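You operate a simulated robot arm through the tools that you are given. There is no shell and no other tool. Be economical: measure what you need, move in short steps, check, and stop when the job is done.

The job below is to be done with a simulated two-armed robot. You get a single attempt, and the scene is never put back.

Task
Pick up the red padlock with one hand, pass it to the other hand and put it on the packing bench. Take the card of lot four on the gear bench and put it away on the card shelf. Put the tub marked "lot five" from the gear bench on the gauge bench. Put two of the green olives from the sample bench in the grey dustpan. Press the zero key three times. Take the probe and leave it on the check weight of two hundred grams. Do these in any order. Set down upright: tub.
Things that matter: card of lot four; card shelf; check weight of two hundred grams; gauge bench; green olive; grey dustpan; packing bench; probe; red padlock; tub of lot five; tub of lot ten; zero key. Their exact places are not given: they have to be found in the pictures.

The check looks at the end state, three seconds after you hand in, the way a careful person would. Anything else that was tipped, shoved, dropped, spilled or broken makes it a failure.

Robot
Two 7-joint arms with two-finger parallel grippers on one trunk, on a base that drives. Base frame: it is fixed to the floor where the robot stands at the start and does not move with it; the origin is under the middle of the robot, x ahead of it, y to its left, z up. Lengths are in m, angles in rad, forces in N, time in s.
The left shoulder is at the start at [0.05, 0.187, 1.11], the right one opposite. With the tool pointing down near the work surface each hand reaches from about 0.1 to 0.54 m from the robot's upright axis, wherever it stands, measured 20 degrees to its own side. Places, roughly: card of lot four [0.75, -0.25, 0.75]; card shelf (34x15 cm) [4.02, -0.78, 0.92]; check weight of two hundred grams [5.5, 0.5, 0.75]; gauge bench [2.3, -2.4, 0.8]; green olive (2x2x2 cm) [0.3, -2.3, 0.9]; green olive (3x2x2 cm) [1.2, -2.3, 0.9]; green olive (3x3x3 cm) [0.1, -2.3, 0.9]; grey dustpan (23x19x5 cm) [0.8, 0.6, 0.8]; packing bench [-1.1, 0.7, 0.9]; probe [3.25, -2.25, 0.5]; red padlock [0.5, 0, 0.75]; tub of lot five, tub of lot ten [0.75, -0.25, 1]; zero key [2.7, -2.4, 0.8]. Payload 3.43 kg a hand.
The tool frame of a hand sits at the grasp point between the pads (the TCP): z along the fingers, y along the line on which they close. The tips reach 0.03 m beyond it. Largest opening 0.094 m; finger width 0.028, thickness 0.01; the body of the gripper, 0.05 by 0.096 m, starts 0.055 m behind the TCP.
Orientation is that of the tool frame in the base frame, as a unit quaternion [x, y, z, w]. With the fingers straight down and closing along the base's y, the tool's x points along the base's -x, its y along +y and its z along -z.

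Tools
- The arms move only by the tool servo_tool. It takes "left_rows", "right_rows" or both (then of equal length, played together; a hand with none holds still); each is a list of rows, each a list of 3 entries, a list of its own where there are three numbers: the gripper command, from -1 (fully open) to 1 (shut), values between in proportion, then the shift along the base's x, y, z in m, then the turn, a rotation vector about the base's x, y, z in rad. In form: [[claw, [x, y, z], [wx, wy, wz]], ...]. A call has 1 to 20 rows; each row is the pose to reach, as a shift and turn from the pose commanded when the call began. Each row takes 0.2 s and may step no farther than 0.05 m and 0.15 rad from the row before; otherwise, or with a gripper value out of range, the whole call is refused. Where a pose cannot be reached the arm comes as near as it can. A force on the tool above 40 N (or 10 N above the force at the start of the call, whichever is more), or a blocked arm, ends the call early, and 0.2 s more pass. The fingers move at their own pace (about 0.153 m/s each) and stop on an object; they squeeze with about 27 N. The grip force told is the motor's: it shows also when the fingers shut on nothing. Time passes only in rows, and 0.2 s behind the last, so rows that repeat a pose let the fingers close. The reply holds the time, the measured pose of the TCP, the force on the tool along the base axes, the opening and the grip force, in the units named above and with some noise, with the torque about the TCP (base axes, N m) and any sound that the robot's microphone picked up.
- Cameras (640 x 400 px; columns grow to the right, rows downward): "scene" is now at [0.1469, -0.0152, 1.284]; the picture's right is [-0.17, -0.98, 0.00], its down [-0.45, 0.08, -0.89] and it looks along [0.88, -0.16, -0.45] (base axes); focal length 266 px, centre (320, 200). "left" rides on the left gripper at [0.076, -0.014, -0.103] in its tool frame; the picture's right is [0.18, 0.98, 0.00], its down [-0.75, 0.14, -0.64] and it looks along [-0.63, 0.12, 0.77] (tool axes); focal length 243 px, centre (320, 200). "right" rides on the right gripper at [0.076, 0.014, -0.102] in its tool frame; the picture's right is [-0.18, 0.98, 0.00], its down [-0.75, -0.14, -0.64] and it looks along [-0.63, -0.12, 0.77] (tool axes); focal length 243 px, centre (320, 200).
- snapshot(camera): a new picture of that camera. The clock stands still meanwhile.
- move_column(by): slides the trunk up (or, below 0, down) by that many m; the arms and the scene camera ride with it, the base frame stays. It gives what a move gives, with no picture.
- drive_base(legs): drives the robot by 1 to 6 legs, each [ahead, left, turn to the left] in m, m and rad, along the robot's own axes; the way and the turn of a leg run together, so that a leg with both is an arc; at most 1.5 m and 3.142 rad a leg. The arms and the cameras ride along, it lands a little off, and it stops where it bumps. It gives what a move gives.
- pan_tilt(pan, tilt): turns the head with the scene camera to pan (to the left, within 1.396 rad either way) and tilt (down, from -0.506 to 1.204), counted from straight ahead of the robot. It gives what a move gives.
- pixel_to_xyz(camera, pixels): for up to 12 pixels [column, row] of the newest picture of that camera ("zoom" is the newest enlarged one), the place [x, y, z] in the base frame of the surface seen there, good to about 0.002 m. The clock stands still meanwhile.
- zoom(camera, box): a new picture of the part [left, top, right, bottom] of that camera's present view, enlarged. The clock stands still meanwhile.
- job_done(): hands the job in; it is judged then, once.

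Go step by step. Measure first, check grasps and placings, and put right what went wrong. The budget is 138 turns and 180 pictures, counting those below and the enlarged ones. Unless the task says otherwise, let go and move clear before handing in, and close with one line.

The tools are called after "Call:" by a JSON object that holds its "op" and its "data". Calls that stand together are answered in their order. servo_tool: Moves the arms, as the interface text tells. Its arguments: {"type":"object","properties":{"left_rows":{"type":"array"},"right_rows":{"type":"array"}},"required":[]} The other tools are called the same way: move_column (by) slides the trunk up or down; drive_base (legs) drives the base; pan_tilt (pan, tilt) turns the head that bears the scene camera; snapshot (camera) takes a picture; pixel_to_xyz (camera, pixels) gives the place of the surface under pixels of a picture; zoom (camera, box) takes an enlarged picture of a part of a camera's view; job_done () hands the job in.

At the start:

```text
clock: 0.0
left_tcp_pos: [0.4946, 0.2218, 1.0494]
left_tool_rot: [-0.002, 1.0, 0.001, 0.0]
left_force: [0.5, -0.5, 0.0]
left_ft_torque: [-0.01, -0.02, 0.02]
left_grip_width: 0.0938
left_gripper_force: 0.1
right_tcp_pos: [0.3537, -0.1946, 1.148]
right_tool_rot: [0.0, 1.0, 0.0, 0.0]
right_force: [0.6, -0.4, 0.0]
right_ft_torque: [-0.01, -0.03, 0.01]
right_grip_width: 0.0941
right_gripper_force: 0.0
trunk travel left (down, up): [-0.325, 0.107]
robot x, y, heading: [-0.0047, 0.0031, 0.001]
head pan, tilt: [-0.175, 0.471]
```

scene: 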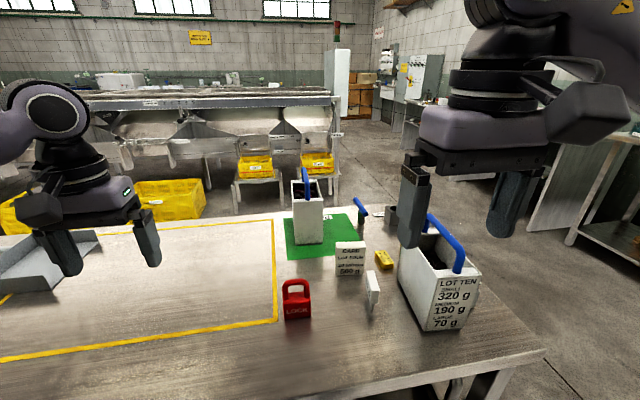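
right: 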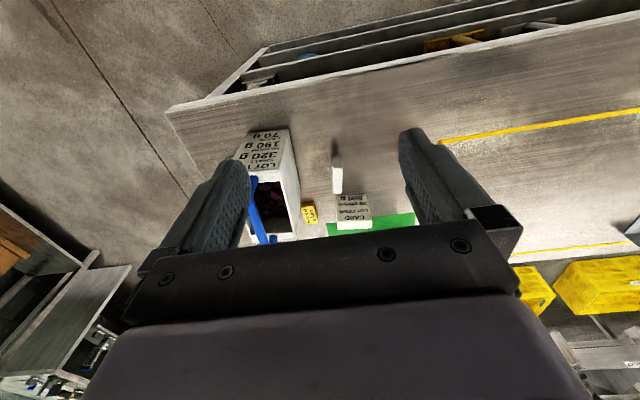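
left: 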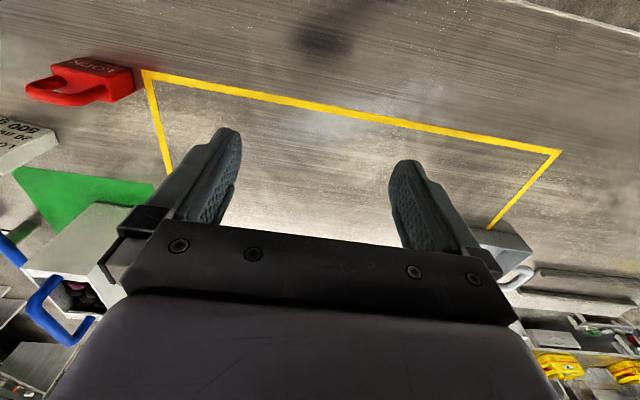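

The scene shows the gear bench with the red padlock (297,300), cards (350,258) and (373,290), and tubs (308,215) and (437,285). I'll zoom in to read the labels.

Call:
{"op": "zoom", "data": {"camera": "scene", "box": [260, 160, 500, 340]}}

Call:
{"op": "zoom", "data": {"camera": "scene", "box": [320, 200, 400, 260]}}

Call:
{"op": "pixel_to_xyz", "data": {"camera": "scene", "pixels": [[297, 310], [297, 284], [350, 250], [373, 280], [373, 310], [308, 220], [437, 300], [400, 340], [305, 175], [440, 235], [383, 260], [50, 270]]}}

```text
2.22 times, centred on (380, 250) of scene
```

zoom: 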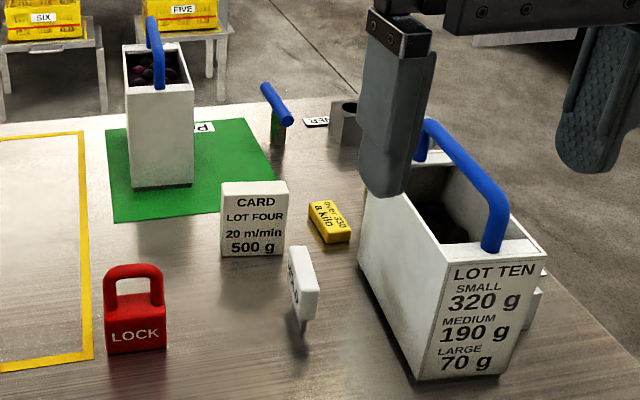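

```text
6.67 times, centred on (360, 230) of scene
```

zoom: 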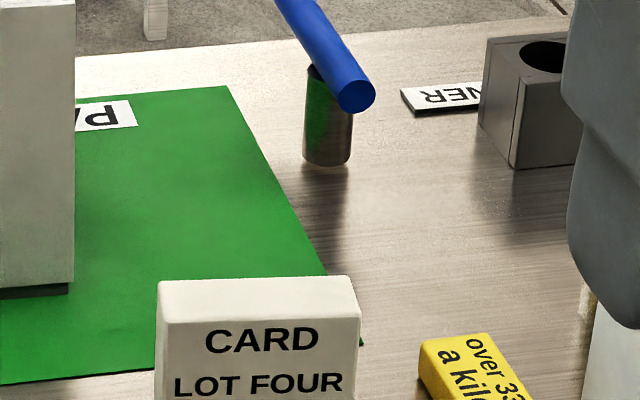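

```text
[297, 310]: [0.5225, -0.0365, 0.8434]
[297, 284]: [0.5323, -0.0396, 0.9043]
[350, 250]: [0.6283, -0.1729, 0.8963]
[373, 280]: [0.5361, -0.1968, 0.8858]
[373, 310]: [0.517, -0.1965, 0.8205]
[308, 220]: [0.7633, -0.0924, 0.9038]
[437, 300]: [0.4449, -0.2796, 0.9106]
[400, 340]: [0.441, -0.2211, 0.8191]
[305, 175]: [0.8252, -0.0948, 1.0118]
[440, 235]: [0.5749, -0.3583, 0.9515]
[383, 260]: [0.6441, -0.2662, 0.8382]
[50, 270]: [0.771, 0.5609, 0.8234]
```

Lot-four card is at about (0.63,-0.17), and the padlock at (0.525,-0.037). I'll look round for the layout.

Call:
{"op": "pan_tilt", "data": {"pan": -1.2, "tilt": 0.3}}

Call:
{"op": "snapshot", "data": {"camera": "scene"}}

Call:
{"op": "pan_tilt", "data": {"pan": 1.39, "tilt": 0.3}}

Call:
{"op": "snapshot", "data": {"camera": "scene"}}

Call:
{"op": "pan_tilt", "data": {"pan": 0.3, "tilt": 0.55}}

Call:
{"op": "snapshot", "data": {"camera": "scene"}}

```text
clock: 1.3
left_tcp_pos: [0.4937, 0.2212, 1.049]
left_tool_rot: [-0.001, 1.0, 0.0, -0.001]
left_force: [-0.1, -0.3, -0.8]
left_ft_torque: [0.0, -0.02, 0.0]
left_grip_width: 0.0941
left_gripper_force: 0.1
right_tcp_pos: [0.3522, -0.1944, 1.1478]
right_tool_rot: [0.0, 1.0, -0.001, 0.0]
right_force: [1.1, -0.3, 0.0]
right_ft_torque: [0.0, 0.03, 0.02]
right_grip_width: 0.0941
right_gripper_force: 0.0
trunk travel left (down, up): [-0.325, 0.107]
robot x, y, heading: [0.0028, -0.0012, 0.0]
head pan, tilt: [-1.201, 0.3]
```

```text
174 pictures are left
```

scene: 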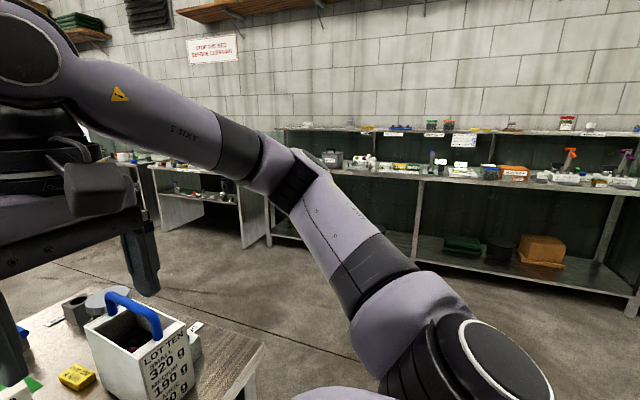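

```text
clock: 3.6
left_tcp_pos: [0.4946, 0.2217, 1.0498]
left_tool_rot: [0.0, 1.0, 0.0, 0.001]
left_force: [-0.5, 0.4, -0.6]
left_ft_torque: [-0.03, 0.05, 0.01]
left_grip_width: 0.0938
left_gripper_force: 0.0
right_tcp_pos: [0.3524, -0.1959, 1.147]
right_tool_rot: [0.001, 1.0, 0.0, 0.0]
right_force: [-0.4, -0.2, 0.4]
right_ft_torque: [0.03, 0.0, -0.01]
right_grip_width: 0.094
right_gripper_force: 0.1
trunk travel left (down, up): [-0.325, 0.107]
robot x, y, heading: [-0.001, -0.0005, -0.004]
head pan, tilt: [1.389, 0.3]
```

```text
173 pictures are left
```

scene: 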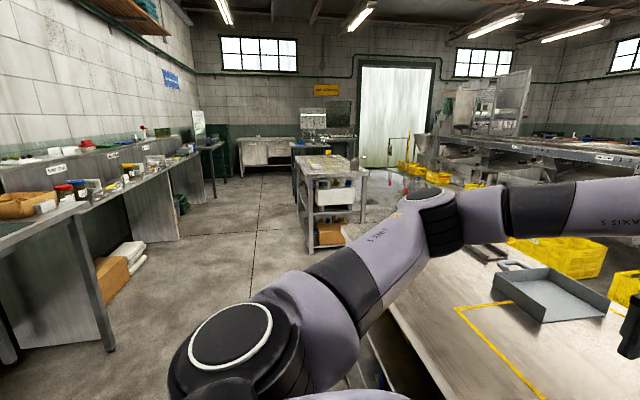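

```text
clock: 4.9
left_tcp_pos: [0.4939, 0.2211, 1.0492]
left_tool_rot: [-0.001, 1.0, 0.0, 0.0]
left_force: [0.2, 0.4, 0.1]
left_ft_torque: [0.03, 0.02, -0.01]
left_grip_width: 0.094
left_gripper_force: 0.1
right_tcp_pos: [0.3535, -0.196, 1.1472]
right_tool_rot: [0.0, 1.0, 0.0, -0.001]
right_force: [-0.5, 0.3, 1.1]
right_ft_torque: [-0.01, 0.0, 0.01]
right_grip_width: 0.0939
right_gripper_force: 0.0
trunk travel left (down, up): [-0.325, 0.107]
robot x, y, heading: [0.0022, -0.0019, 0.003]
head pan, tilt: [0.3, 0.55]
```

```text
172 pictures are left
```

scene: 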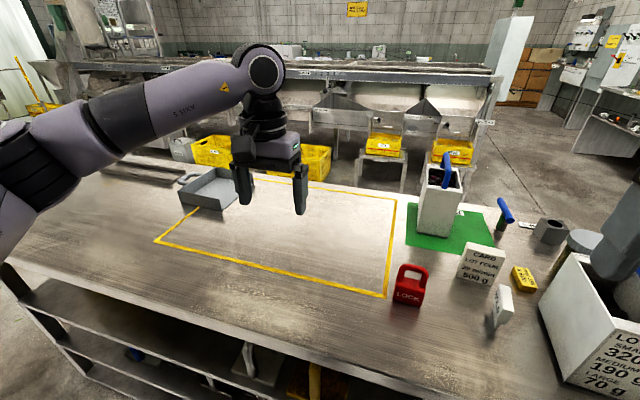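

The padlock is at (410,285), the dustpan at (215,190). I'll measure the padlock closely.

Call:
{"op": "zoom", "data": {"camera": "scene", "box": [370, 240, 450, 320]}}

Call:
{"op": "pixel_to_xyz", "data": {"camera": "scene", "pixels": [[399, 267], [413, 264], [426, 270], [428, 275], [394, 298], [419, 305], [424, 288], [408, 297], [397, 280]]}}

```text
5.00 times, centred on (410, 280) of scene
```

zoom: 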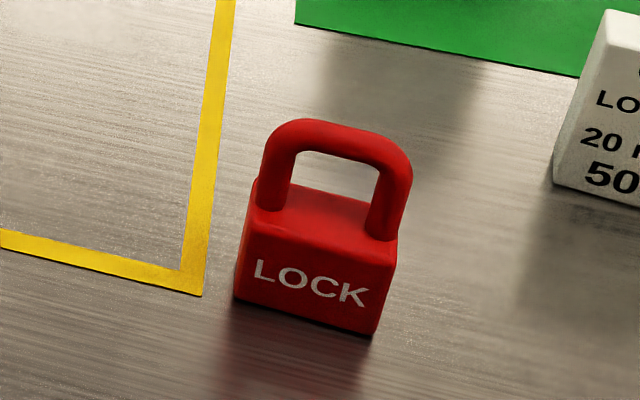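

```text
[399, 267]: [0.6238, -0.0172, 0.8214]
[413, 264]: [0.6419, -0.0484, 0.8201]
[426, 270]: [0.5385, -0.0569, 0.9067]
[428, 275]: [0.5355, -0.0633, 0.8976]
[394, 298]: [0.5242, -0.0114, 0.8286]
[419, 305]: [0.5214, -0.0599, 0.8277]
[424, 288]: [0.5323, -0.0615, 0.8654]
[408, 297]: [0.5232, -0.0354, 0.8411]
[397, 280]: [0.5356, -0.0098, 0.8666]
```

Padlock: centre about (0.537,-0.036), shackle top about 0.91. I'll turn the right hand 90° and bring it above the padlock.

Call:
{"op": "servo_tool", "data": {"right_rows": [[-1, [0.017, 0.015, -0.01], [0, 0, 0.143]], [-1, [0.034, 0.03, -0.02], [0, 0, 0.286]], [-1, [0.051, 0.045, -0.03], [0, 0, 0.428]], [-1, [0.068, 0.06, -0.04], [0, 0, 0.571]], [-1, [0.085, 0.075, -0.05], [0, 0, 0.714]], [-1, [0.102, 0.09, -0.06], [0, 0, 0.857]], [-1, [0.119, 0.105, -0.07], [0, 0, 1.0]], [-1, [0.136, 0.12, -0.08], [0, 0, 1.142]], [-1, [0.153, 0.135, -0.1], [0, 0, 1.285]], [-1, [0.17, 0.15, -0.12], [0, 0, 1.428]], [-1, [0.184, 0.16, -0.14], [0, 0, 1.5708]], [-1, [0.184, 0.16, -0.14], [0, 0, 1.5708]]]}}

Call:
{"op": "snapshot", "data": {"camera": "right"}}

Call:
{"op": "snapshot", "data": {"camera": "scene"}}

```text
clock: 7.5
left_tcp_pos: [0.4934, 0.2173, 1.0501]
left_tool_rot: [0.0, 1.0, 0.002, 0.0]
left_force: [-0.9, -0.4, 0.2]
left_ft_torque: [0.03, -0.01, 0.0]
left_grip_width: 0.0943
left_gripper_force: 0.0
right_tcp_pos: [0.3411, -0.0758, 1.0206]
right_tool_rot: [-0.681, 0.732, -0.002, 0.007]
right_force: [-1.1, -0.7, 0.3]
right_ft_torque: [0.04, -0.05, 0.0]
right_grip_width: 0.094
right_gripper_force: 0.1
right hand out of reach, approached as far as the arm can: row 7, 8, 9, 10, 11, 12
trunk travel left (down, up): [-0.325, 0.107]
robot x, y, heading: [-0.0023, -0.002, -0.0]
head pan, tilt: [0.3, 0.55]
```

```text
170 pictures are left
```

right: 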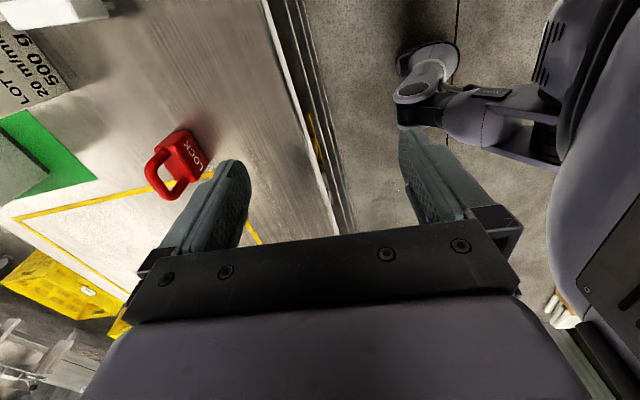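

```text
169 pictures are left
```

scene: 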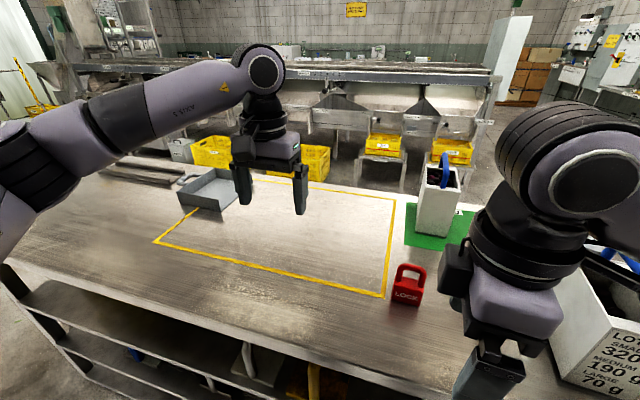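

The right hand stalled out of reach at (0.34,-0.08). I'll measure the near bench edge to see how far forward I can drive.

Call:
{"op": "pixel_to_xyz", "data": {"camera": "scene", "pixels": [[170, 340], [300, 380], [60, 290], [60, 320], [120, 170], [330, 185]]}}

Call:
{"op": "pan_tilt", "data": {"pan": 0.0, "tilt": 1.2}}

Call:
{"op": "snapshot", "data": {"camera": "scene"}}

```text
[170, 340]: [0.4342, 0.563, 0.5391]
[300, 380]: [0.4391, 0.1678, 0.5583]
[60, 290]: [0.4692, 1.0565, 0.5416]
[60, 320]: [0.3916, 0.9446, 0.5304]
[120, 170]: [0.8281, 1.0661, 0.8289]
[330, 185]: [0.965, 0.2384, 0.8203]
```

```text
clock: 8.6
left_tcp_pos: [0.4946, 0.2211, 1.0507]
left_tool_rot: [-0.001, 1.0, 0.0, 0.0]
left_force: [-0.7, 0.4, 0.8]
left_ft_torque: [0.02, -0.02, -0.01]
left_grip_width: 0.0941
left_gripper_force: 0.1
right_tcp_pos: [0.3417, -0.0717, 1.0214]
right_tool_rot: [-0.681, 0.732, -0.004, 0.006]
right_force: [-0.4, -0.2, 0.9]
right_ft_torque: [-0.01, 0.01, -0.01]
right_grip_width: 0.0937
right_gripper_force: 0.1
trunk travel left (down, up): [-0.325, 0.107]
robot x, y, heading: [-0.0018, -0.0, 0.001]
head pan, tilt: [0.0, 1.201]
```

```text
168 pictures are left
```

scene: 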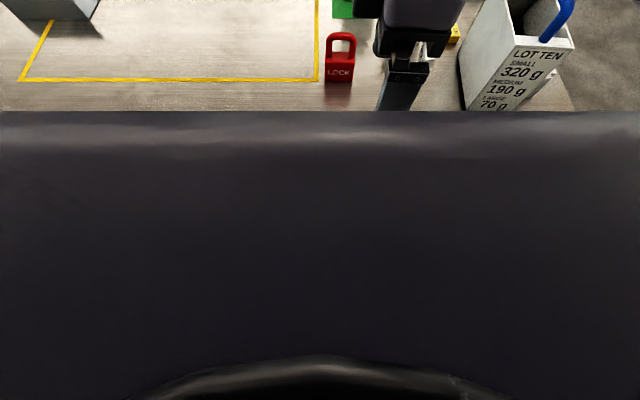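

Bench edge is at about x≈0.38. I'll turn the right hand back to its default orientation (it will take the shackle by its sides) and creep forward 8 cm to gain reach.

Call:
{"op": "servo_tool", "data": {"right_rows": [[-1, [0, -0.01, 0.01], [0, 0, -0.15]], [-1, [0, -0.02, 0.02], [0, 0, -0.3]], [-1, [0, -0.03, 0.03], [0, 0, -0.45]], [-1, [0, -0.04, 0.04], [0, 0, -0.6]], [-1, [0, -0.05, 0.05], [0, 0, -0.75]], [-1, [0, -0.06, 0.06], [0, 0, -0.9]], [-1, [0, -0.07, 0.07], [0, 0, -1.05]], [-1, [0, -0.08, 0.08], [0, 0, -1.2]], [-1, [0, -0.09, 0.09], [0, 0, -1.35]], [-1, [0, -0.1, 0.1], [0, 0, -1.498]]]}}

Call:
{"op": "drive_base", "data": {"legs": [[0.08, 0, 0]]}}

```text
clock: 10.8
left_tcp_pos: [0.4933, 0.2218, 1.0499]
left_tool_rot: [-0.001, 1.0, 0.0, 0.0]
left_force: [0.3, 0.3, -1.0]
left_ft_torque: [-0.02, 0.01, -0.02]
left_grip_width: 0.0941
left_gripper_force: 0.1
right_tcp_pos: [0.3462, -0.1767, 1.1333]
right_tool_rot: [0.001, 1.0, -0.006, 0.001]
right_force: [-0.5, -0.1, 0.5]
right_ft_torque: [0.02, -0.01, 0.02]
right_grip_width: 0.0941
right_gripper_force: 0.1
trunk travel left (down, up): [-0.325, 0.107]
robot x, y, heading: [0.0026, -0.0013, 0.002]
head pan, tilt: [0.0, 1.201]
```

```text
clock: 12.0
left_tcp_pos: [0.5619, 0.2229, 1.0484]
left_tool_rot: [-0.001, 1.0, 0.0, -0.001]
left_force: [-0.3, 0.1, -0.1]
left_ft_torque: [-0.04, -0.01, 0.02]
left_grip_width: 0.0941
left_gripper_force: 0.2
right_tcp_pos: [0.4151, -0.1774, 1.1321]
right_tool_rot: [-0.001, 1.0, -0.007, 0.002]
right_force: [-0.1, -0.3, 0.1]
right_ft_torque: [0.04, 0.02, -0.03]
right_grip_width: 0.094
right_gripper_force: 0.0
trunk travel left (down, up): [-0.325, 0.107]
robot x, y, heading: [0.0703, 0.0007, 0.001]
head pan, tilt: [0.0, 1.201]
stopped in leg 1: the robot was blocked; the commanded pose is now the measured one
```

It bumped after 7 cm. I'll back off 1 cm and check nothing shifted.

Call:
{"op": "drive_base", "data": {"legs": [[-0.012, 0, 0]]}}

Call:
{"op": "pan_tilt", "data": {"pan": 0.0, "tilt": 0.7}}

Call:
{"op": "snapshot", "data": {"camera": "scene"}}

```text
clock: 12.7
left_tcp_pos: [0.5496, 0.2225, 1.0484]
left_tool_rot: [-0.001, 1.0, 0.0, 0.0]
left_force: [-0.7, 0.5, 0.6]
left_ft_torque: [0.01, -0.02, 0.04]
left_grip_width: 0.0938
left_gripper_force: 0.0
right_tcp_pos: [0.4024, -0.1756, 1.1326]
right_tool_rot: [0.0, 1.0, -0.007, 0.002]
right_force: [0.0, 0.1, -0.7]
right_ft_torque: [0.03, -0.03, 0.0]
right_grip_width: 0.0941
right_gripper_force: 0.1
trunk travel left (down, up): [-0.325, 0.107]
robot x, y, heading: [0.0588, 0.0022, -0.003]
head pan, tilt: [0.0, 1.201]
```

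```text
clock: 13.7
left_tcp_pos: [0.5498, 0.2223, 1.0485]
left_tool_rot: [-0.001, 1.0, 0.0, -0.001]
left_force: [0.2, 0.3, 0.6]
left_ft_torque: [0.0, -0.01, 0.03]
left_grip_width: 0.0939
left_gripper_force: 0.0
right_tcp_pos: [0.4039, -0.1767, 1.1319]
right_tool_rot: [0.0, 1.0, -0.006, 0.001]
right_force: [-0.4, 0.1, -0.1]
right_ft_torque: [0.02, -0.03, -0.01]
right_grip_width: 0.094
right_gripper_force: 0.2
trunk travel left (down, up): [-0.325, 0.107]
robot x, y, heading: [0.0605, 0.0007, 0.002]
head pan, tilt: [0.0, 0.7]
```

```text
167 pictures are left
```

scene: 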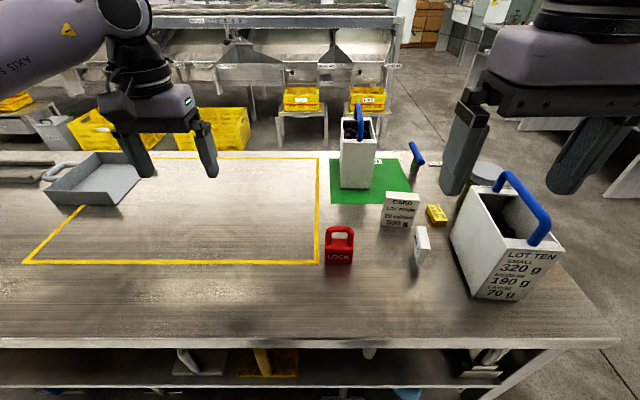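

Nothing moved. Next I'll bring the right hand above the padlock.

Call:
{"op": "servo_tool", "data": {"right_rows": [[-1, [0.026, 0.028, 0], [0, 0, 0]], [-1, [0.052, 0.056, 0], [0, 0, 0]], [-1, [0.079, 0.084, -0.02], [0, 0, 0]], [-1, [0.105, 0.112, -0.05], [0, 0, 0]], [-1, [0.132, 0.14, -0.09], [0, 0, 0]], [-1, [0.132, 0.14, -0.13], [0, 0, 0]], [-1, [0.132, 0.14, -0.13], [0, 0, 0]]]}}

Call:
{"op": "snapshot", "data": {"camera": "right"}}

Call:
{"op": "snapshot", "data": {"camera": "scene"}}

```text
refused: row 5 steps farther than a row can; nothing moved
```

```text
166 pictures are left
```

right: 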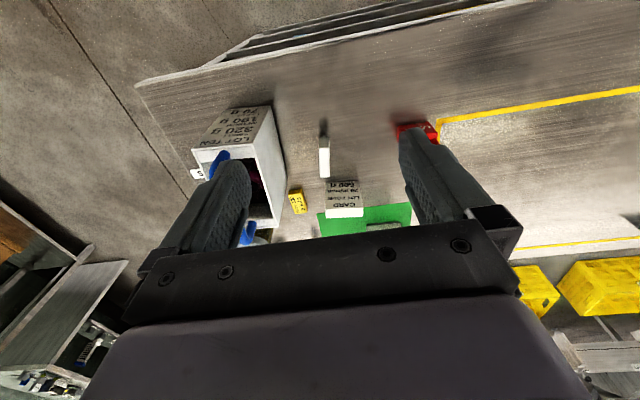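

```text
165 pictures are left
```

scene: 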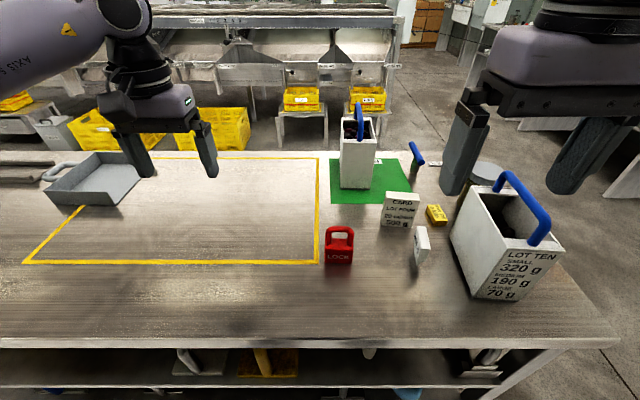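

The call was refused because a step was too long; I'll use smaller steps.

Call:
{"op": "servo_tool", "data": {"right_rows": [[-1, [0.026, 0.028, 0], [0, 0, 0]], [-1, [0.052, 0.056, -0.01], [0, 0, 0]], [-1, [0.079, 0.084, -0.03], [0, 0, 0]], [-1, [0.105, 0.112, -0.05], [0, 0, 0]], [-1, [0.132, 0.14, -0.07], [0, 0, 0]], [-1, [0.132, 0.14, -0.1], [0, 0, 0]], [-1, [0.132, 0.14, -0.13], [0, 0, 0]], [-1, [0.132, 0.14, -0.13], [0, 0, 0]]]}}

Call:
{"op": "snapshot", "data": {"camera": "right"}}

Call:
{"op": "snapshot", "data": {"camera": "scene"}}

```text
clock: 15.5
left_tcp_pos: [0.5499, 0.2214, 1.049]
left_tool_rot: [-0.001, 1.0, 0.0, -0.001]
left_force: [0.5, -0.1, 0.6]
left_ft_torque: [-0.01, -0.02, 0.04]
left_grip_width: 0.0938
left_gripper_force: 0.1
right_tcp_pos: [0.5333, -0.0332, 1.0036]
right_tool_rot: [0.001, 1.0, -0.006, 0.002]
right_force: [1.1, 1.2, 0.0]
right_ft_torque: [-0.03, -0.03, 0.0]
right_grip_width: 0.0941
right_gripper_force: 0.0
trunk travel left (down, up): [-0.325, 0.107]
robot x, y, heading: [0.0534, -0.0016, -0.003]
head pan, tilt: [0.0, 0.7]
```

```text
164 pictures are left
```

right: 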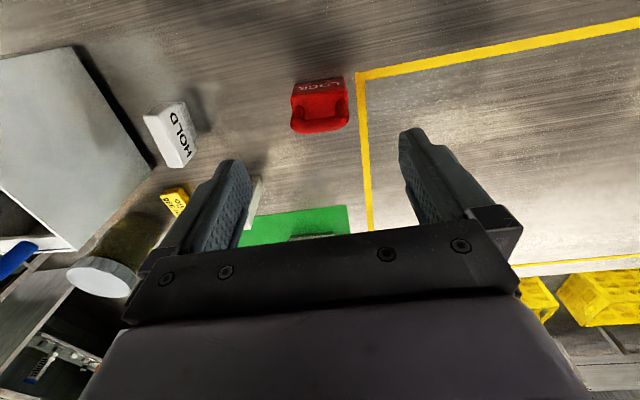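

```text
163 pictures are left
```

scene: 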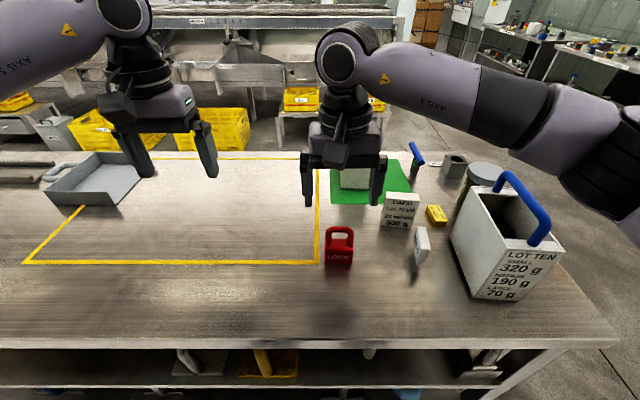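

I'll measure the padlock through the hand camera.

Call:
{"op": "pixel_to_xyz", "data": {"camera": "right", "pixels": [[320, 128], [296, 126], [345, 122], [320, 112], [293, 98], [348, 95], [320, 80]]}}

Call:
{"op": "zoom", "data": {"camera": "right", "box": [270, 60, 370, 140]}}

```text
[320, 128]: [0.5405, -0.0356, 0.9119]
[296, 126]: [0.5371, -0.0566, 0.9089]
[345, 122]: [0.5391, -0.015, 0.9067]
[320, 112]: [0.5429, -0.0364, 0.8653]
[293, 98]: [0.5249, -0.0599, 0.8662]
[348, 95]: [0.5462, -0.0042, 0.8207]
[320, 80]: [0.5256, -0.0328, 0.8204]
```

```text
5.00 times, centred on (320, 100) of right
```

zoom: 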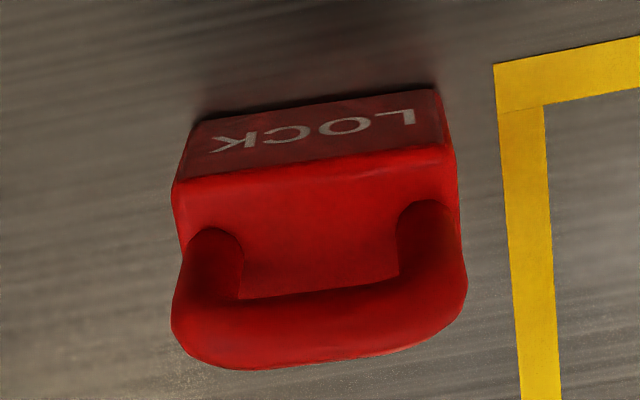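

Shackle centre is (0.538,-0.036), z 0.865–0.912. I'll descend, close and lift.

Call:
{"op": "servo_tool", "data": {"right_rows": [[-1, [0.004, -0.002, -0.04], [0, 0, 0]], [-1, [0.004, -0.002, -0.08], [0, 0, 0]], [-1, [0.004, -0.002, -0.102], [0, 0, 0]], [-1, [0.004, -0.002, -0.102], [0, 0, 0]], [1, [0.004, -0.002, -0.102], [0, 0, 0]], [1, [0.004, -0.002, -0.102], [0, 0, 0]], [1, [0.004, -0.002, -0.102], [0, 0, 0]], [1, [0.004, -0.002, -0.08], [0, 0, 0]], [1, [0.004, -0.002, -0.04], [0, 0, 0]], [1, [0.004, -0.002, 0.0], [0, 0, 0]]]}}

Call:
{"op": "snapshot", "data": {"camera": "scene"}}

```text
clock: 17.7
left_tcp_pos: [0.5501, 0.2222, 1.0492]
left_tool_rot: [-0.001, 1.0, 0.0, -0.001]
left_force: [-0.7, -1.1, 0.4]
left_ft_torque: [0.02, 0.0, 0.01]
left_grip_width: 0.0943
left_gripper_force: 0.1
right_tcp_pos: [0.5367, -0.0371, 1.001]
right_tool_rot: [0.0, 1.0, -0.007, 0.001]
right_force: [0.2, -0.4, -0.6]
right_ft_torque: [0.0, 0.02, -0.01]
right_grip_width: 0.0534
right_gripper_force: 27.1
trunk travel left (down, up): [-0.325, 0.107]
robot x, y, heading: [0.0548, 0.0054, -0.004]
head pan, tilt: [0.0, 0.7]
```

```text
161 pictures are left
```

scene: 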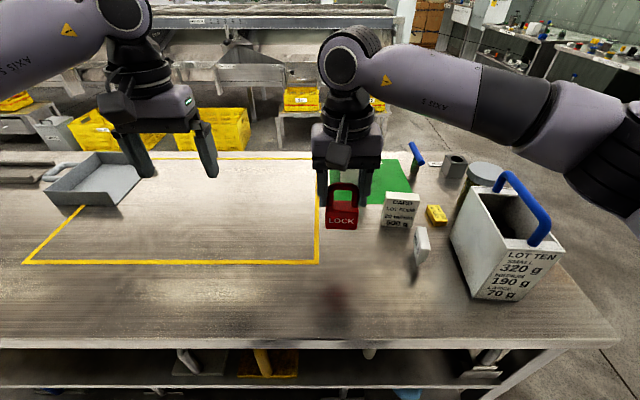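

Grasped (0.0534 wide). I'll lift the right hand a little and turn the left hand to point along -y, closing along x.

Call:
{"op": "servo_tool", "data": {"left_rows": [[-1, [0, 0.004, 0.005], [-0.0864, -0.0864, -0.0864]], [-1, [-0.01, 0.008, 0.01], [-0.1727, -0.1727, -0.1727]], [-1, [-0.02, 0.012, 0.015], [-0.2591, -0.2591, -0.2591]], [-1, [-0.03, 0.016, 0.02], [-0.3455, -0.3455, -0.3455]], [-1, [-0.04, 0.02, 0.025], [-0.4319, -0.4319, -0.4319]], [-1, [-0.05, 0.025, 0.03], [-0.5182, -0.5182, -0.5182]], [-1, [-0.06, 0.03, 0.035], [-0.6046, -0.6046, -0.6046]], [-1, [-0.07, 0.03, 0.04], [-0.691, -0.691, -0.691]], [-1, [-0.08, 0.03, 0.045], [-0.7773, -0.7773, -0.7773]], [-1, [-0.08, 0.03, 0.05], [-0.8637, -0.8637, -0.8637]], [-1, [-0.08, 0.03, 0.05], [-0.9501, -0.9501, -0.9501]], [-1, [-0.08, 0.03, 0.05], [-1.0365, -1.0365, -1.0365]], [-1, [-0.08, 0.03, 0.05], [-1.1228, -1.1228, -1.1228]], [-1, [-0.08, 0.03, 0.05], [-1.2092, -1.2092, -1.2092]], [-1, [-0.08, 0.03, 0.05], [-1.2092, -1.2092, -1.2092]]], "right_rows": [[1, [0, 0, 0.015], [0, 0, 0]], [1, [-0.01, 0, 0.03], [0, 0, 0]], [1, [-0.02, 0, 0.045], [0, 0, 0]], [1, [-0.03, 0, 0.06], [0, 0, 0]], [1, [-0.04, 0, 0.075], [0, 0, 0]], [1, [-0.05, 0, 0.09], [0, 0, 0]], [1, [-0.06, 0, 0.105], [0, 0, 0]], [1, [-0.07, 0, 0.12], [0, 0, 0]], [1, [-0.08, 0, 0.13], [0, 0, 0]], [1, [-0.08, 0, 0.14], [0, 0, 0]], [1, [-0.08, 0, 0.14], [0, 0, 0]], [1, [-0.08, 0, 0.14], [0, 0, 0]], [1, [-0.08, 0, 0.14], [0, 0, 0]], [1, [-0.08, 0, 0.14], [0, 0, 0]], [1, [-0.08, 0, 0.14], [0, 0, 0]]]}}

Call:
{"op": "snapshot", "data": {"camera": "scene"}}

Call:
{"op": "snapshot", "data": {"camera": "left"}}

```text
clock: 20.9
left_tcp_pos: [0.336, 0.2229, 1.1994]
left_tool_rot: [-0.5, -0.5, 0.5, -0.499]
left_force: [0.0, 0.0, 0.1]
left_ft_torque: [0.0, 0.03, -0.04]
left_grip_width: 0.0939
left_gripper_force: 0.0
left hand out of reach, approached as far as the arm can: row 8, 9, 10, 11, 12, 13, 14, 15
right_tcp_pos: [0.4606, -0.0373, 1.1418]
right_tool_rot: [0.0, 1.0, -0.007, 0.0]
right_force: [-0.2, -0.3, -0.2]
right_ft_torque: [0.0, -0.02, 0.02]
right_grip_width: 0.0531
right_gripper_force: 27.5
trunk travel left (down, up): [-0.325, 0.107]
robot x, y, heading: [0.0541, 0.0009, 0.001]
head pan, tilt: [0.0, 0.7]
```

```text
160 pictures are left
```

scene: 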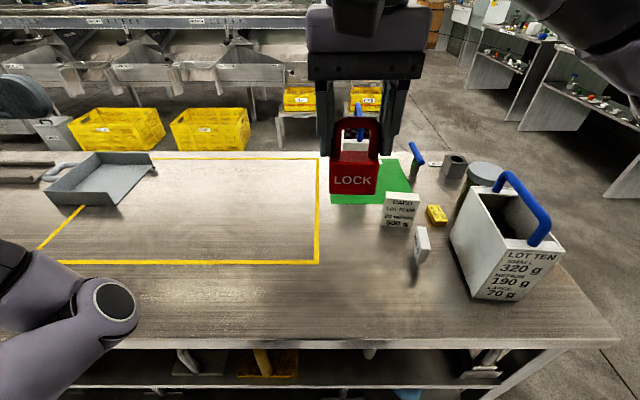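

```text
159 pictures are left
```

left: 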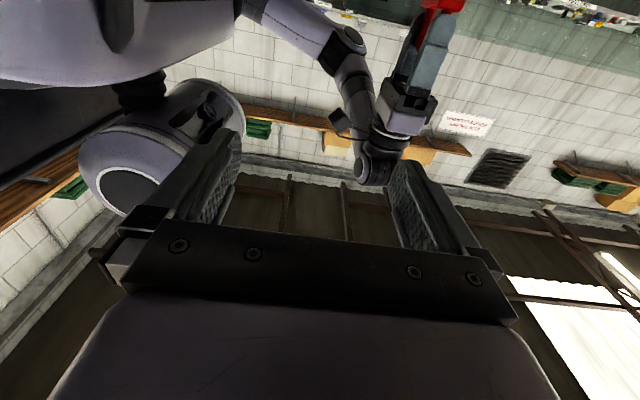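

The left orientation is reached, though at a shifted position. I'll try moving it toward (0.42,0.12,1.10).

Call:
{"op": "servo_tool", "data": {"left_rows": [[-1, [0.01, -0.02, -0.02], [0, 0, 0]], [-1, [0.02, -0.04, -0.04], [0, 0, 0]], [-1, [0.04, -0.06, -0.06], [0, 0, 0]], [-1, [0.06, -0.08, -0.08], [0, 0, 0]], [-1, [0.08, -0.1, -0.1], [0, 0, 0]], [-1, [0.08, -0.1, -0.1], [0, 0, 0]]]}}

Call:
{"op": "snapshot", "data": {"camera": "scene"}}

```text
clock: 22.3
left_tcp_pos: [0.3269, 0.1525, 1.1864]
left_tool_rot: [0.5, 0.502, -0.5, 0.498]
left_force: [-0.5, -0.2, -0.4]
left_ft_torque: [0.01, 0.03, 0.0]
left_grip_width: 0.0941
left_gripper_force: 0.1
left hand out of reach, approached as far as the arm can: row 1, 2, 3, 4, 5, 6
right_tcp_pos: [0.4604, -0.0381, 1.1419]
right_tool_rot: [0.0, 1.0, -0.007, 0.001]
right_force: [-0.2, -0.1, -0.6]
right_ft_torque: [0.03, -0.02, 0.01]
right_grip_width: 0.0533
right_gripper_force: 27.2
trunk travel left (down, up): [-0.325, 0.107]
robot x, y, heading: [0.0556, 0.0022, -0.002]
head pan, tilt: [0.0, 0.7]
```

```text
158 pictures are left
```

scene: 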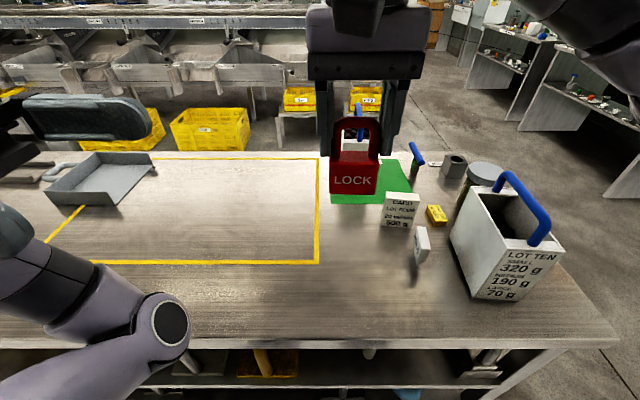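

The left wrist is limited in that pose. Different plan: the right hand tips forward so the padlock points ahead, and the left takes the body from above in its default orientation. First I'll undo the left turn.

Call:
{"op": "servo_tool", "data": {"left_rows": [[-1, [0, 0.01, 0.0], [0.0864, 0.0864, 0.0864]], [-1, [0.01, 0.02, 0.0], [0.1727, 0.1727, 0.1727]], [-1, [0.02, 0.03, 0.0], [0.2591, 0.2591, 0.2591]], [-1, [0.03, 0.04, 0.0], [0.3455, 0.3455, 0.3455]], [-1, [0.04, 0.05, 0.0], [0.4319, 0.4319, 0.4319]], [-1, [0.06, 0.06, -0.01], [0.5182, 0.5182, 0.5182]], [-1, [0.08, 0.07, -0.02], [0.6046, 0.6046, 0.6046]], [-1, [0.1, 0.08, -0.03], [0.691, 0.691, 0.691]], [-1, [0.12, 0.09, -0.04], [0.7773, 0.7773, 0.7773]], [-1, [0.14, 0.09, -0.05], [0.8637, 0.8637, 0.8637]], [-1, [0.16, 0.09, -0.06], [0.9501, 0.9501, 0.9501]], [-1, [0.17, 0.09, -0.06], [1.0365, 1.0365, 1.0365]], [-1, [0.18, 0.09, -0.06], [1.1228, 1.1228, 1.1228]], [-1, [0.19, 0.09, -0.06], [1.2092, 1.2092, 1.2092]], [-1, [0.19, 0.09, -0.06], [1.2092, 1.2092, 1.2092]]], "right_rows": [[1, [0, 0, 0], [0, -0.1, 0]], [1, [0, 0, 0], [0, -0.2, 0]], [1, [0, 0, 0], [0, -0.3, 0]], [1, [0, 0, 0], [0, -0.4, 0]], [1, [0, 0, 0], [0, -0.5, 0]], [1, [0, 0, 0], [0, -0.6, 0]], [1, [0, 0, 0], [0, -0.7, 0]], [1, [0, 0, 0], [0, -0.8, 0]], [1, [0, 0, 0], [0, -0.9, 0]], [1, [0, 0, 0], [0, -1.0, 0]], [1, [0, 0, 0], [0, -1.1, 0]], [1, [0, 0, 0], [0, -1.2, 0]], [1, [0, 0, 0], [0, -1.2, 0]], [1, [0, 0, 0], [0, -1.2, 0]], [1, [0, 0, 0], [0, -1.2, 0]]]}}

Call:
{"op": "snapshot", "data": {"camera": "scene"}}

```text
clock: 25.5
left_tcp_pos: [0.5114, 0.2421, 1.1324]
left_tool_rot: [-0.001, 1.0, 0.0, -0.001]
left_force: [-0.4, 0.3, 0.2]
left_ft_torque: [0.02, -0.04, 0.02]
left_grip_width: 0.0941
left_gripper_force: 0.0
right_tcp_pos: [0.4604, -0.0384, 1.1425]
right_tool_rot: [0.004, 0.824, -0.006, 0.566]
right_force: [-0.5, -0.5, -0.9]
right_ft_torque: [0.02, 0.05, 0.02]
right_grip_width: 0.0534
right_gripper_force: 26.6
trunk travel left (down, up): [-0.325, 0.107]
robot x, y, heading: [0.0578, -0.0022, -0.004]
head pan, tilt: [0.0, 0.7]
```

```text
157 pictures are left
```

scene: 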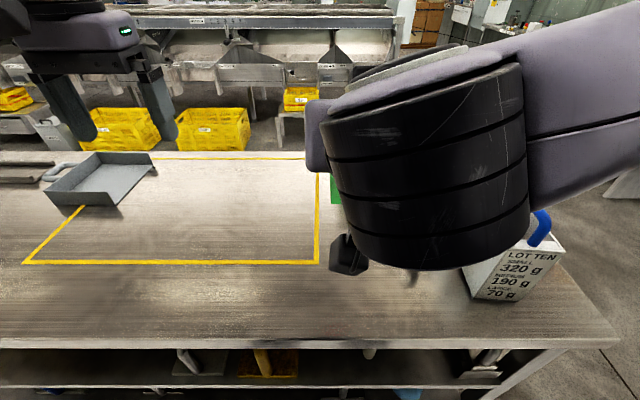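

The right tilts well. I'll finish tilting it to horizontal, lower it 8 cm, and raise the left hand.

Call:
{"op": "servo_tool", "data": {"left_rows": [[-1, [0, 0, 0.02], [0, 0, 0]], [-1, [0, -0.02, 0.03], [0, 0, 0]], [-1, [0, -0.05, 0.04], [0, 0, 0]], [-1, [0, -0.08, 0.05], [0, 0, 0]], [-1, [0, -0.1, 0.05], [0, 0, 0]]], "right_rows": [[1, [0, 0, -0.02], [0, -0.1, 0]], [1, [0, 0, -0.04], [0, -0.2, 0]], [1, [0, 0, -0.06], [0, -0.3, 0]], [1, [0, 0, -0.08], [0, -0.37, 0]], [1, [0, 0, -0.08], [0, -0.37, 0]]]}}

Call:
{"op": "pan_tilt", "data": {"pan": 0.0, "tilt": 0.5}}

Call:
{"op": "snapshot", "data": {"camera": "scene"}}

Call:
{"op": "snapshot", "data": {"camera": "left"}}

```text
clock: 26.7
left_tcp_pos: [0.5098, 0.1403, 1.1831]
left_tool_rot: [0.0, 1.0, 0.0, -0.001]
left_force: [-0.5, 0.7, 0.3]
left_ft_torque: [-0.04, -0.01, -0.03]
left_grip_width: 0.0938
left_gripper_force: 0.0
right_tcp_pos: [0.4576, -0.0384, 1.0643]
right_tool_rot: [0.005, 0.706, -0.005, 0.708]
right_force: [0.6, 0.5, -1.4]
right_ft_torque: [0.04, 0.02, -0.01]
right_grip_width: 0.0533
right_gripper_force: 26.9
trunk travel left (down, up): [-0.325, 0.107]
robot x, y, heading: [0.0602, -0.0015, -0.001]
head pan, tilt: [0.0, 0.7]
```

```text
clock: 27.4
left_tcp_pos: [0.5096, 0.141, 1.1819]
left_tool_rot: [-0.001, 1.0, 0.001, -0.001]
left_force: [-0.2, 0.3, 0.5]
left_ft_torque: [0.0, -0.03, -0.01]
left_grip_width: 0.0941
left_gripper_force: 0.1
right_tcp_pos: [0.4588, -0.0389, 1.0632]
right_tool_rot: [0.004, 0.707, -0.004, 0.707]
right_force: [-0.1, 0.3, -1.2]
right_ft_torque: [-0.02, 0.03, 0.0]
right_grip_width: 0.0532
right_gripper_force: 27.0
trunk travel left (down, up): [-0.325, 0.107]
robot x, y, heading: [0.0526, -0.0013, 0.002]
head pan, tilt: [0.0, 0.499]
```

```text
156 pictures are left
```

scene: 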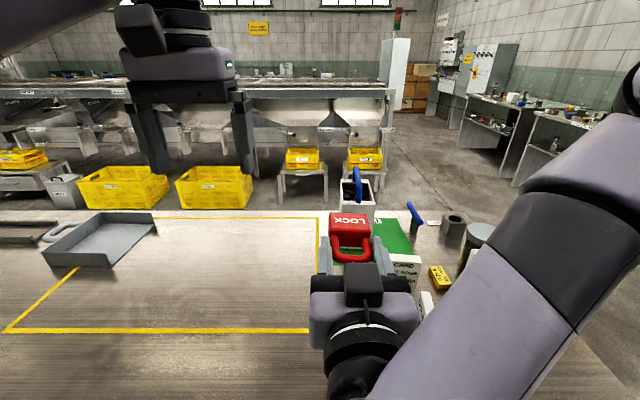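

```text
155 pictures are left
```

left: 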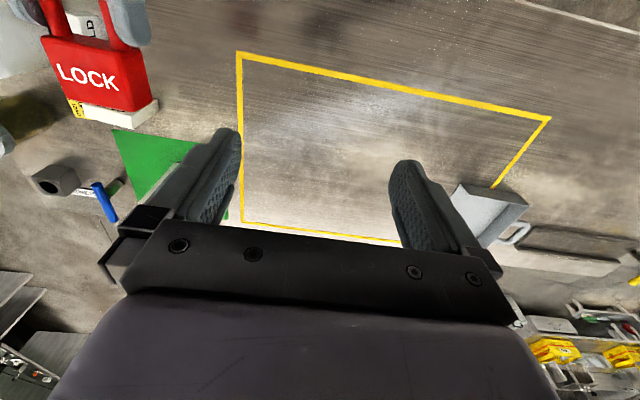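

The padlock lies flat, face up. I'll measure it and the box on top of the right gripper.

Call:
{"op": "pixel_to_xyz", "data": {"camera": "scene", "pixels": [[331, 214], [369, 214], [350, 222], [332, 234], [370, 236], [363, 275], [363, 300], [322, 300], [350, 255]]}}

```text
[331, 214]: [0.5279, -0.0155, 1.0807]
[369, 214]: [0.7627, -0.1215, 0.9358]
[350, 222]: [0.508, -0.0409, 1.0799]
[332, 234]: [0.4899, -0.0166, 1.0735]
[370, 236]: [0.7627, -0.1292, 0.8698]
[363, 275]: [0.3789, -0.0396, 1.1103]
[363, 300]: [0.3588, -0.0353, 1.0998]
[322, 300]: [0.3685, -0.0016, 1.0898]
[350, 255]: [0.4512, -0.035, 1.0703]
```

Padlock body centre is (0.514,-0.039), top 1.080. I'll move the left hand above it, descend and close.

Call:
{"op": "servo_tool", "data": {"left_rows": [[-1, [0.009, -0.045, 0.0], [0, 0, 0]], [-1, [0.009, -0.09, 0.0], [0, 0, 0]], [-1, [0.009, -0.135, 0.0], [0, 0, 0]], [-1, [0.009, -0.18, 0.0], [0, 0, 0]], [-1, [0.009, -0.18, 0.0], [0, 0, 0]], [-1, [0.009, -0.18, -0.03], [0, 0, 0]], [-1, [0.009, -0.18, -0.06], [0, 0, 0]], [-1, [0.009, -0.18, -0.095], [0, 0, 0]], [-1, [0.009, -0.18, -0.095], [0, 0, 0]], [1, [0.009, -0.18, -0.095], [0, 0, 0]], [1, [0.009, -0.18, -0.095], [0, 0, 0]], [1, [0.009, -0.18, -0.095], [0, 0, 0]]]}}

Call:
{"op": "snapshot", "data": {"camera": "scene"}}

Call:
{"op": "snapshot", "data": {"camera": "left"}}

```text
clock: 30.0
left_tcp_pos: [0.5204, -0.0377, 1.0872]
left_tool_rot: [-0.001, 1.0, -0.002, -0.001]
left_force: [3.7, -10.8, -1.1]
left_ft_torque: [0.1, -0.16, -0.06]
left_grip_width: 0.0564
left_gripper_force: 26.8
right_tcp_pos: [0.457, -0.0368, 1.0653]
right_tool_rot: [0.003, 0.707, -0.003, 0.708]
right_force: [-3.5, 10.4, 0.9]
right_ft_torque: [-0.37, -0.02, 0.68]
right_grip_width: 0.0534
right_gripper_force: 27.1
trunk travel left (down, up): [-0.325, 0.107]
robot x, y, heading: [0.0551, 0.0, 0.002]
head pan, tilt: [0.0, 0.499]
```

```text
154 pictures are left
```

scene: 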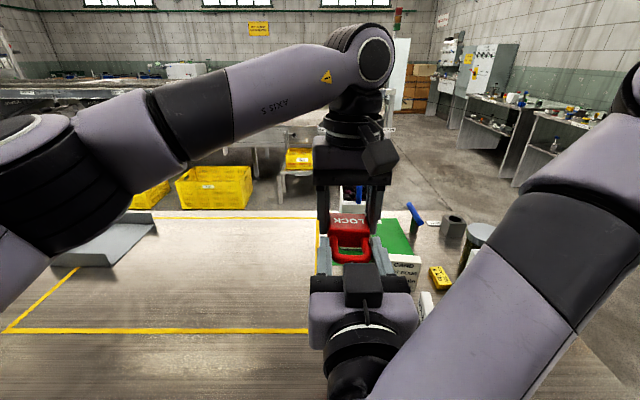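

```text
153 pictures are left
```

left: 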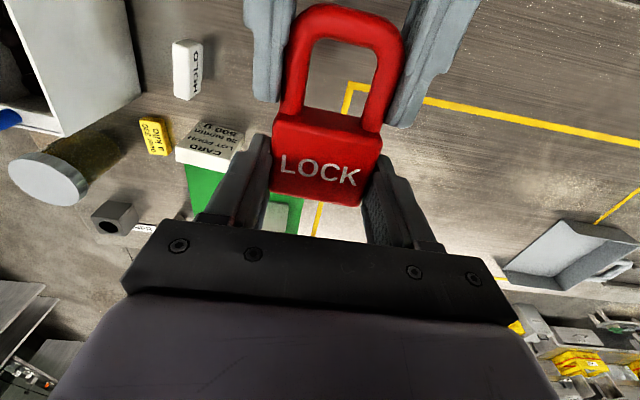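

The left holds the body (0.056). I'll open the right hand and lift the left away.

Call:
{"op": "servo_tool", "data": {"left_rows": [[1, [0, 0, 0], [0, 0, 0]], [1, [0, 0, 0], [0, 0, 0]], [1, [0, 0, 0], [0, 0, 0]], [1, [0, 0, 0.03], [0, 0, 0]], [1, [0, 0, 0.06], [0, 0, 0]], [1, [0, 0.02, 0.09], [0, 0, 0]], [1, [0, 0.06, 0.11], [0, 0, 0]], [1, [0, 0.11, 0.11], [0, 0, 0]], [1, [0, 0.16, 0.11], [0, 0, 0]], [1, [0, 0.2, 0.11], [0, 0, 0]]], "right_rows": [[-1, [0, 0, 0], [0, 0, 0]], [-1, [0, 0, 0], [0, 0, 0]], [-1, [0, 0, 0], [0, 0, 0]], [-1, [0, 0, 0], [0, 0, 0]], [-1, [0, 0, 0], [0, 0, 0]], [-1, [0, 0, 0], [0, 0, 0]], [-1, [0, 0, 0], [0, 0, 0]], [-1, [0, 0, 0], [0, 0, 0]], [-1, [0, 0, 0], [0, 0, 0]], [-1, [0, 0, 0], [0, 0, 0]]]}}

Call:
{"op": "snapshot", "data": {"camera": "left"}}

```text
clock: 32.2
left_tcp_pos: [0.5172, 0.1615, 1.1943]
left_tool_rot: [-0.001, 1.0, -0.001, -0.001]
left_force: [-0.3, -0.2, -0.7]
left_ft_torque: [-0.03, -0.05, 0.0]
left_grip_width: 0.0552
left_gripper_force: 26.6
right_tcp_pos: [0.4581, -0.038, 1.0655]
right_tool_rot: [0.004, 0.707, -0.004, 0.707]
right_force: [-0.3, -0.2, -0.9]
right_ft_torque: [0.01, -0.03, 0.01]
right_grip_width: 0.0939
right_gripper_force: 0.1
trunk travel left (down, up): [-0.325, 0.107]
robot x, y, heading: [0.0556, -0.0016, -0.0]
head pan, tilt: [0.0, 0.499]
```

```text
152 pictures are left
```

left: 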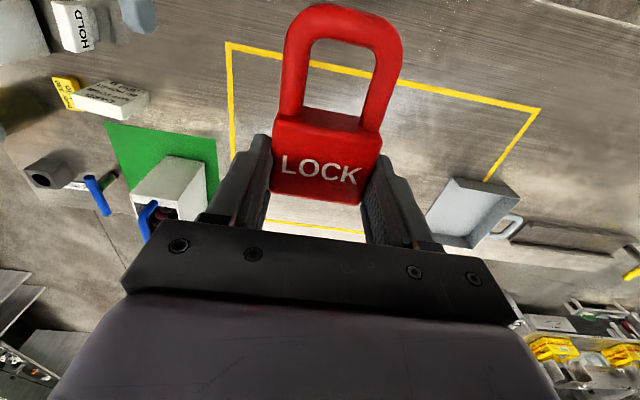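

Handover succeeded. I'll tuck both hands, back off and turn left toward the packing bench.

Call:
{"op": "servo_tool", "data": {"left_rows": [[1, [-0.03, 0.02, 0], [0, 0, 0]], [1, [-0.06, 0.04, 0], [0, 0, 0]], [1, [-0.09, 0.06, 0], [0, 0, 0]], [1, [-0.12, 0.08, 0], [0, 0, 0]], [1, [-0.12, 0.08, 0], [0, 0, 0]], [1, [-0.12, 0.08, 0], [0, 0, 0]], [1, [-0.12, 0.08, 0], [0, 0, 0]], [1, [-0.12, 0.08, 0], [0, 0, 0]], [1, [-0.12, 0.08, 0], [0, 0, 0]], [1, [-0.12, 0.08, 0], [0, 0, 0]], [1, [-0.12, 0.08, 0], [0, 0, 0]], [1, [-0.12, 0.08, 0], [0, 0, 0]]], "right_rows": [[-1, [0, -0.01, 0.01], [0, 0.131, 0]], [-1, [0, -0.02, 0.02], [0, 0.262, 0]], [-1, [0, -0.03, 0.03], [0, 0.393, 0]], [-1, [0, -0.04, 0.04], [0, 0.524, 0]], [-1, [0, -0.05, 0.05], [0, 0.654, 0]], [-1, [0, -0.07, 0.06], [0, 0.785, 0]], [-1, [-0.01, -0.09, 0.07], [0, 0.916, 0]], [-1, [-0.03, -0.11, 0.08], [0, 1.047, 0]], [-1, [-0.05, -0.13, 0.085], [0, 1.178, 0]], [-1, [-0.07, -0.15, 0.085], [0, 1.309, 0]], [-1, [-0.08, -0.16, 0.085], [0, 1.44, 0]], [-1, [-0.08, -0.16, 0.085], [0, 1.571, 0]]]}}

Call:
{"op": "drive_base", "data": {"legs": [[-0.3, 0, 0], [0, 0, 1.57]]}}

Call:
{"op": "pan_tilt", "data": {"pan": 1.0, "tilt": 0.35}}

Call:
{"op": "snapshot", "data": {"camera": "scene"}}

```text
clock: 34.8
left_tcp_pos: [0.3999, 0.2441, 1.1961]
left_tool_rot: [-0.001, 1.0, 0.0, -0.001]
left_force: [-0.9, 0.6, -0.7]
left_ft_torque: [0.0, 0.03, 0.02]
left_grip_width: 0.0552
left_gripper_force: 26.4
right_tcp_pos: [0.3787, -0.2006, 1.1465]
right_tool_rot: [0.001, 1.0, -0.006, -0.001]
right_force: [1.1, -1.3, -0.8]
right_ft_torque: [-0.03, -0.01, -0.05]
right_grip_width: 0.0939
right_gripper_force: 0.0
trunk travel left (down, up): [-0.325, 0.107]
robot x, y, heading: [0.056, 0.0029, 0.001]
head pan, tilt: [0.0, 0.499]
```

```text
clock: 40.7
left_tcp_pos: [-0.4933, 0.3394, 1.1958]
left_tool_rot: [0.713, -0.701, 0.001, 0.001]
left_force: [0.1, -0.5, -0.6]
left_ft_torque: [0.01, 0.03, 0.03]
left_grip_width: 0.055
left_gripper_force: 26.3
right_tcp_pos: [-0.0501, 0.3251, 1.148]
right_tool_rot: [0.712, -0.702, 0.003, -0.004]
right_force: [0.0, 0.5, -0.6]
right_ft_torque: [-0.03, 0.0, -0.01]
right_grip_width: 0.0941
right_gripper_force: 0.1
trunk travel left (down, up): [-0.325, 0.107]
robot x, y, heading: [-0.246, -0.0022, 1.583]
head pan, tilt: [0.0, 0.499]
```

```text
clock: 42.0
left_tcp_pos: [-0.4939, 0.3403, 1.1961]
left_tool_rot: [0.713, -0.701, 0.0, 0.001]
left_force: [0.1, -0.5, -1.3]
left_ft_torque: [0.02, -0.01, -0.02]
left_grip_width: 0.0551
left_gripper_force: 27.2
right_tcp_pos: [-0.0476, 0.3236, 1.148]
right_tool_rot: [0.712, -0.702, 0.003, -0.005]
right_force: [-1.8, -0.7, 0.3]
right_ft_torque: [0.0, 0.0, -0.02]
right_grip_width: 0.094
right_gripper_force: 0.1
trunk travel left (down, up): [-0.325, 0.107]
robot x, y, heading: [-0.2419, 0.0013, 1.591]
head pan, tilt: [1.0, 0.351]
```

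```text
151 pictures are left
```

scene: 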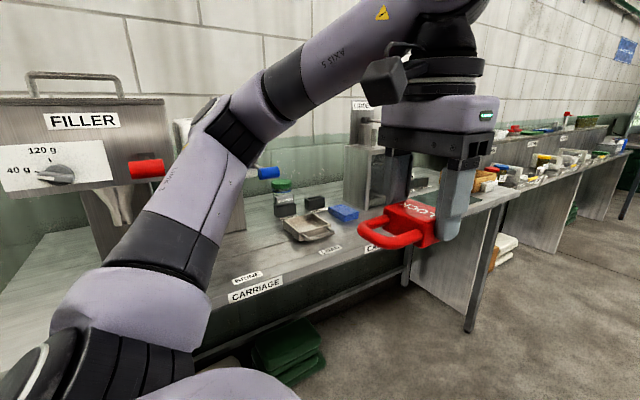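

I see a filler bench on the left and another bench beyond it. I'll measure the edges and zoom in on the labels.

Call:
{"op": "zoom", "data": {"camera": "scene", "box": [200, 160, 640, 310]}}

Call:
{"op": "pixel_to_xyz", "data": {"camera": "scene", "pixels": [[300, 280], [260, 285], [330, 235], [340, 212], [480, 205], [510, 190], [470, 330], [250, 365], [550, 165], [390, 245], [375, 175]]}}

```text
1.45 times, centred on (420, 235) of scene
```

zoom: 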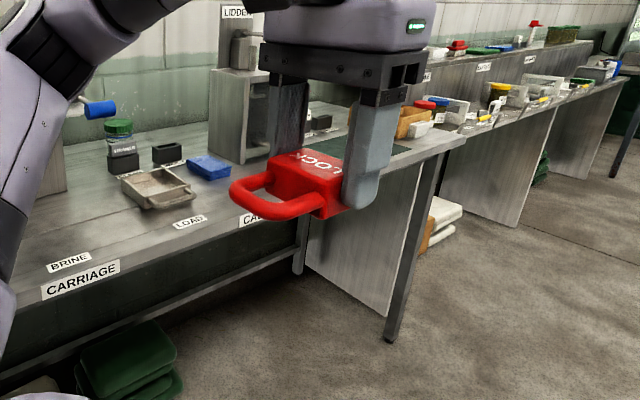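

```text
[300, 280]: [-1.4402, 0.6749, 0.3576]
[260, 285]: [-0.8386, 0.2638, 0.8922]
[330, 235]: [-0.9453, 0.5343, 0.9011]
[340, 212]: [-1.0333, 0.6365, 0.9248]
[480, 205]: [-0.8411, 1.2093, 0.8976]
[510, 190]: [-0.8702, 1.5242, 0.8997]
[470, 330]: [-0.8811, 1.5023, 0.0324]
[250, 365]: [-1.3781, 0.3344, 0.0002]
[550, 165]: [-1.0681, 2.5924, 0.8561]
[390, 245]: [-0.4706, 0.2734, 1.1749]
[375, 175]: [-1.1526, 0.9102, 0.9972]
```

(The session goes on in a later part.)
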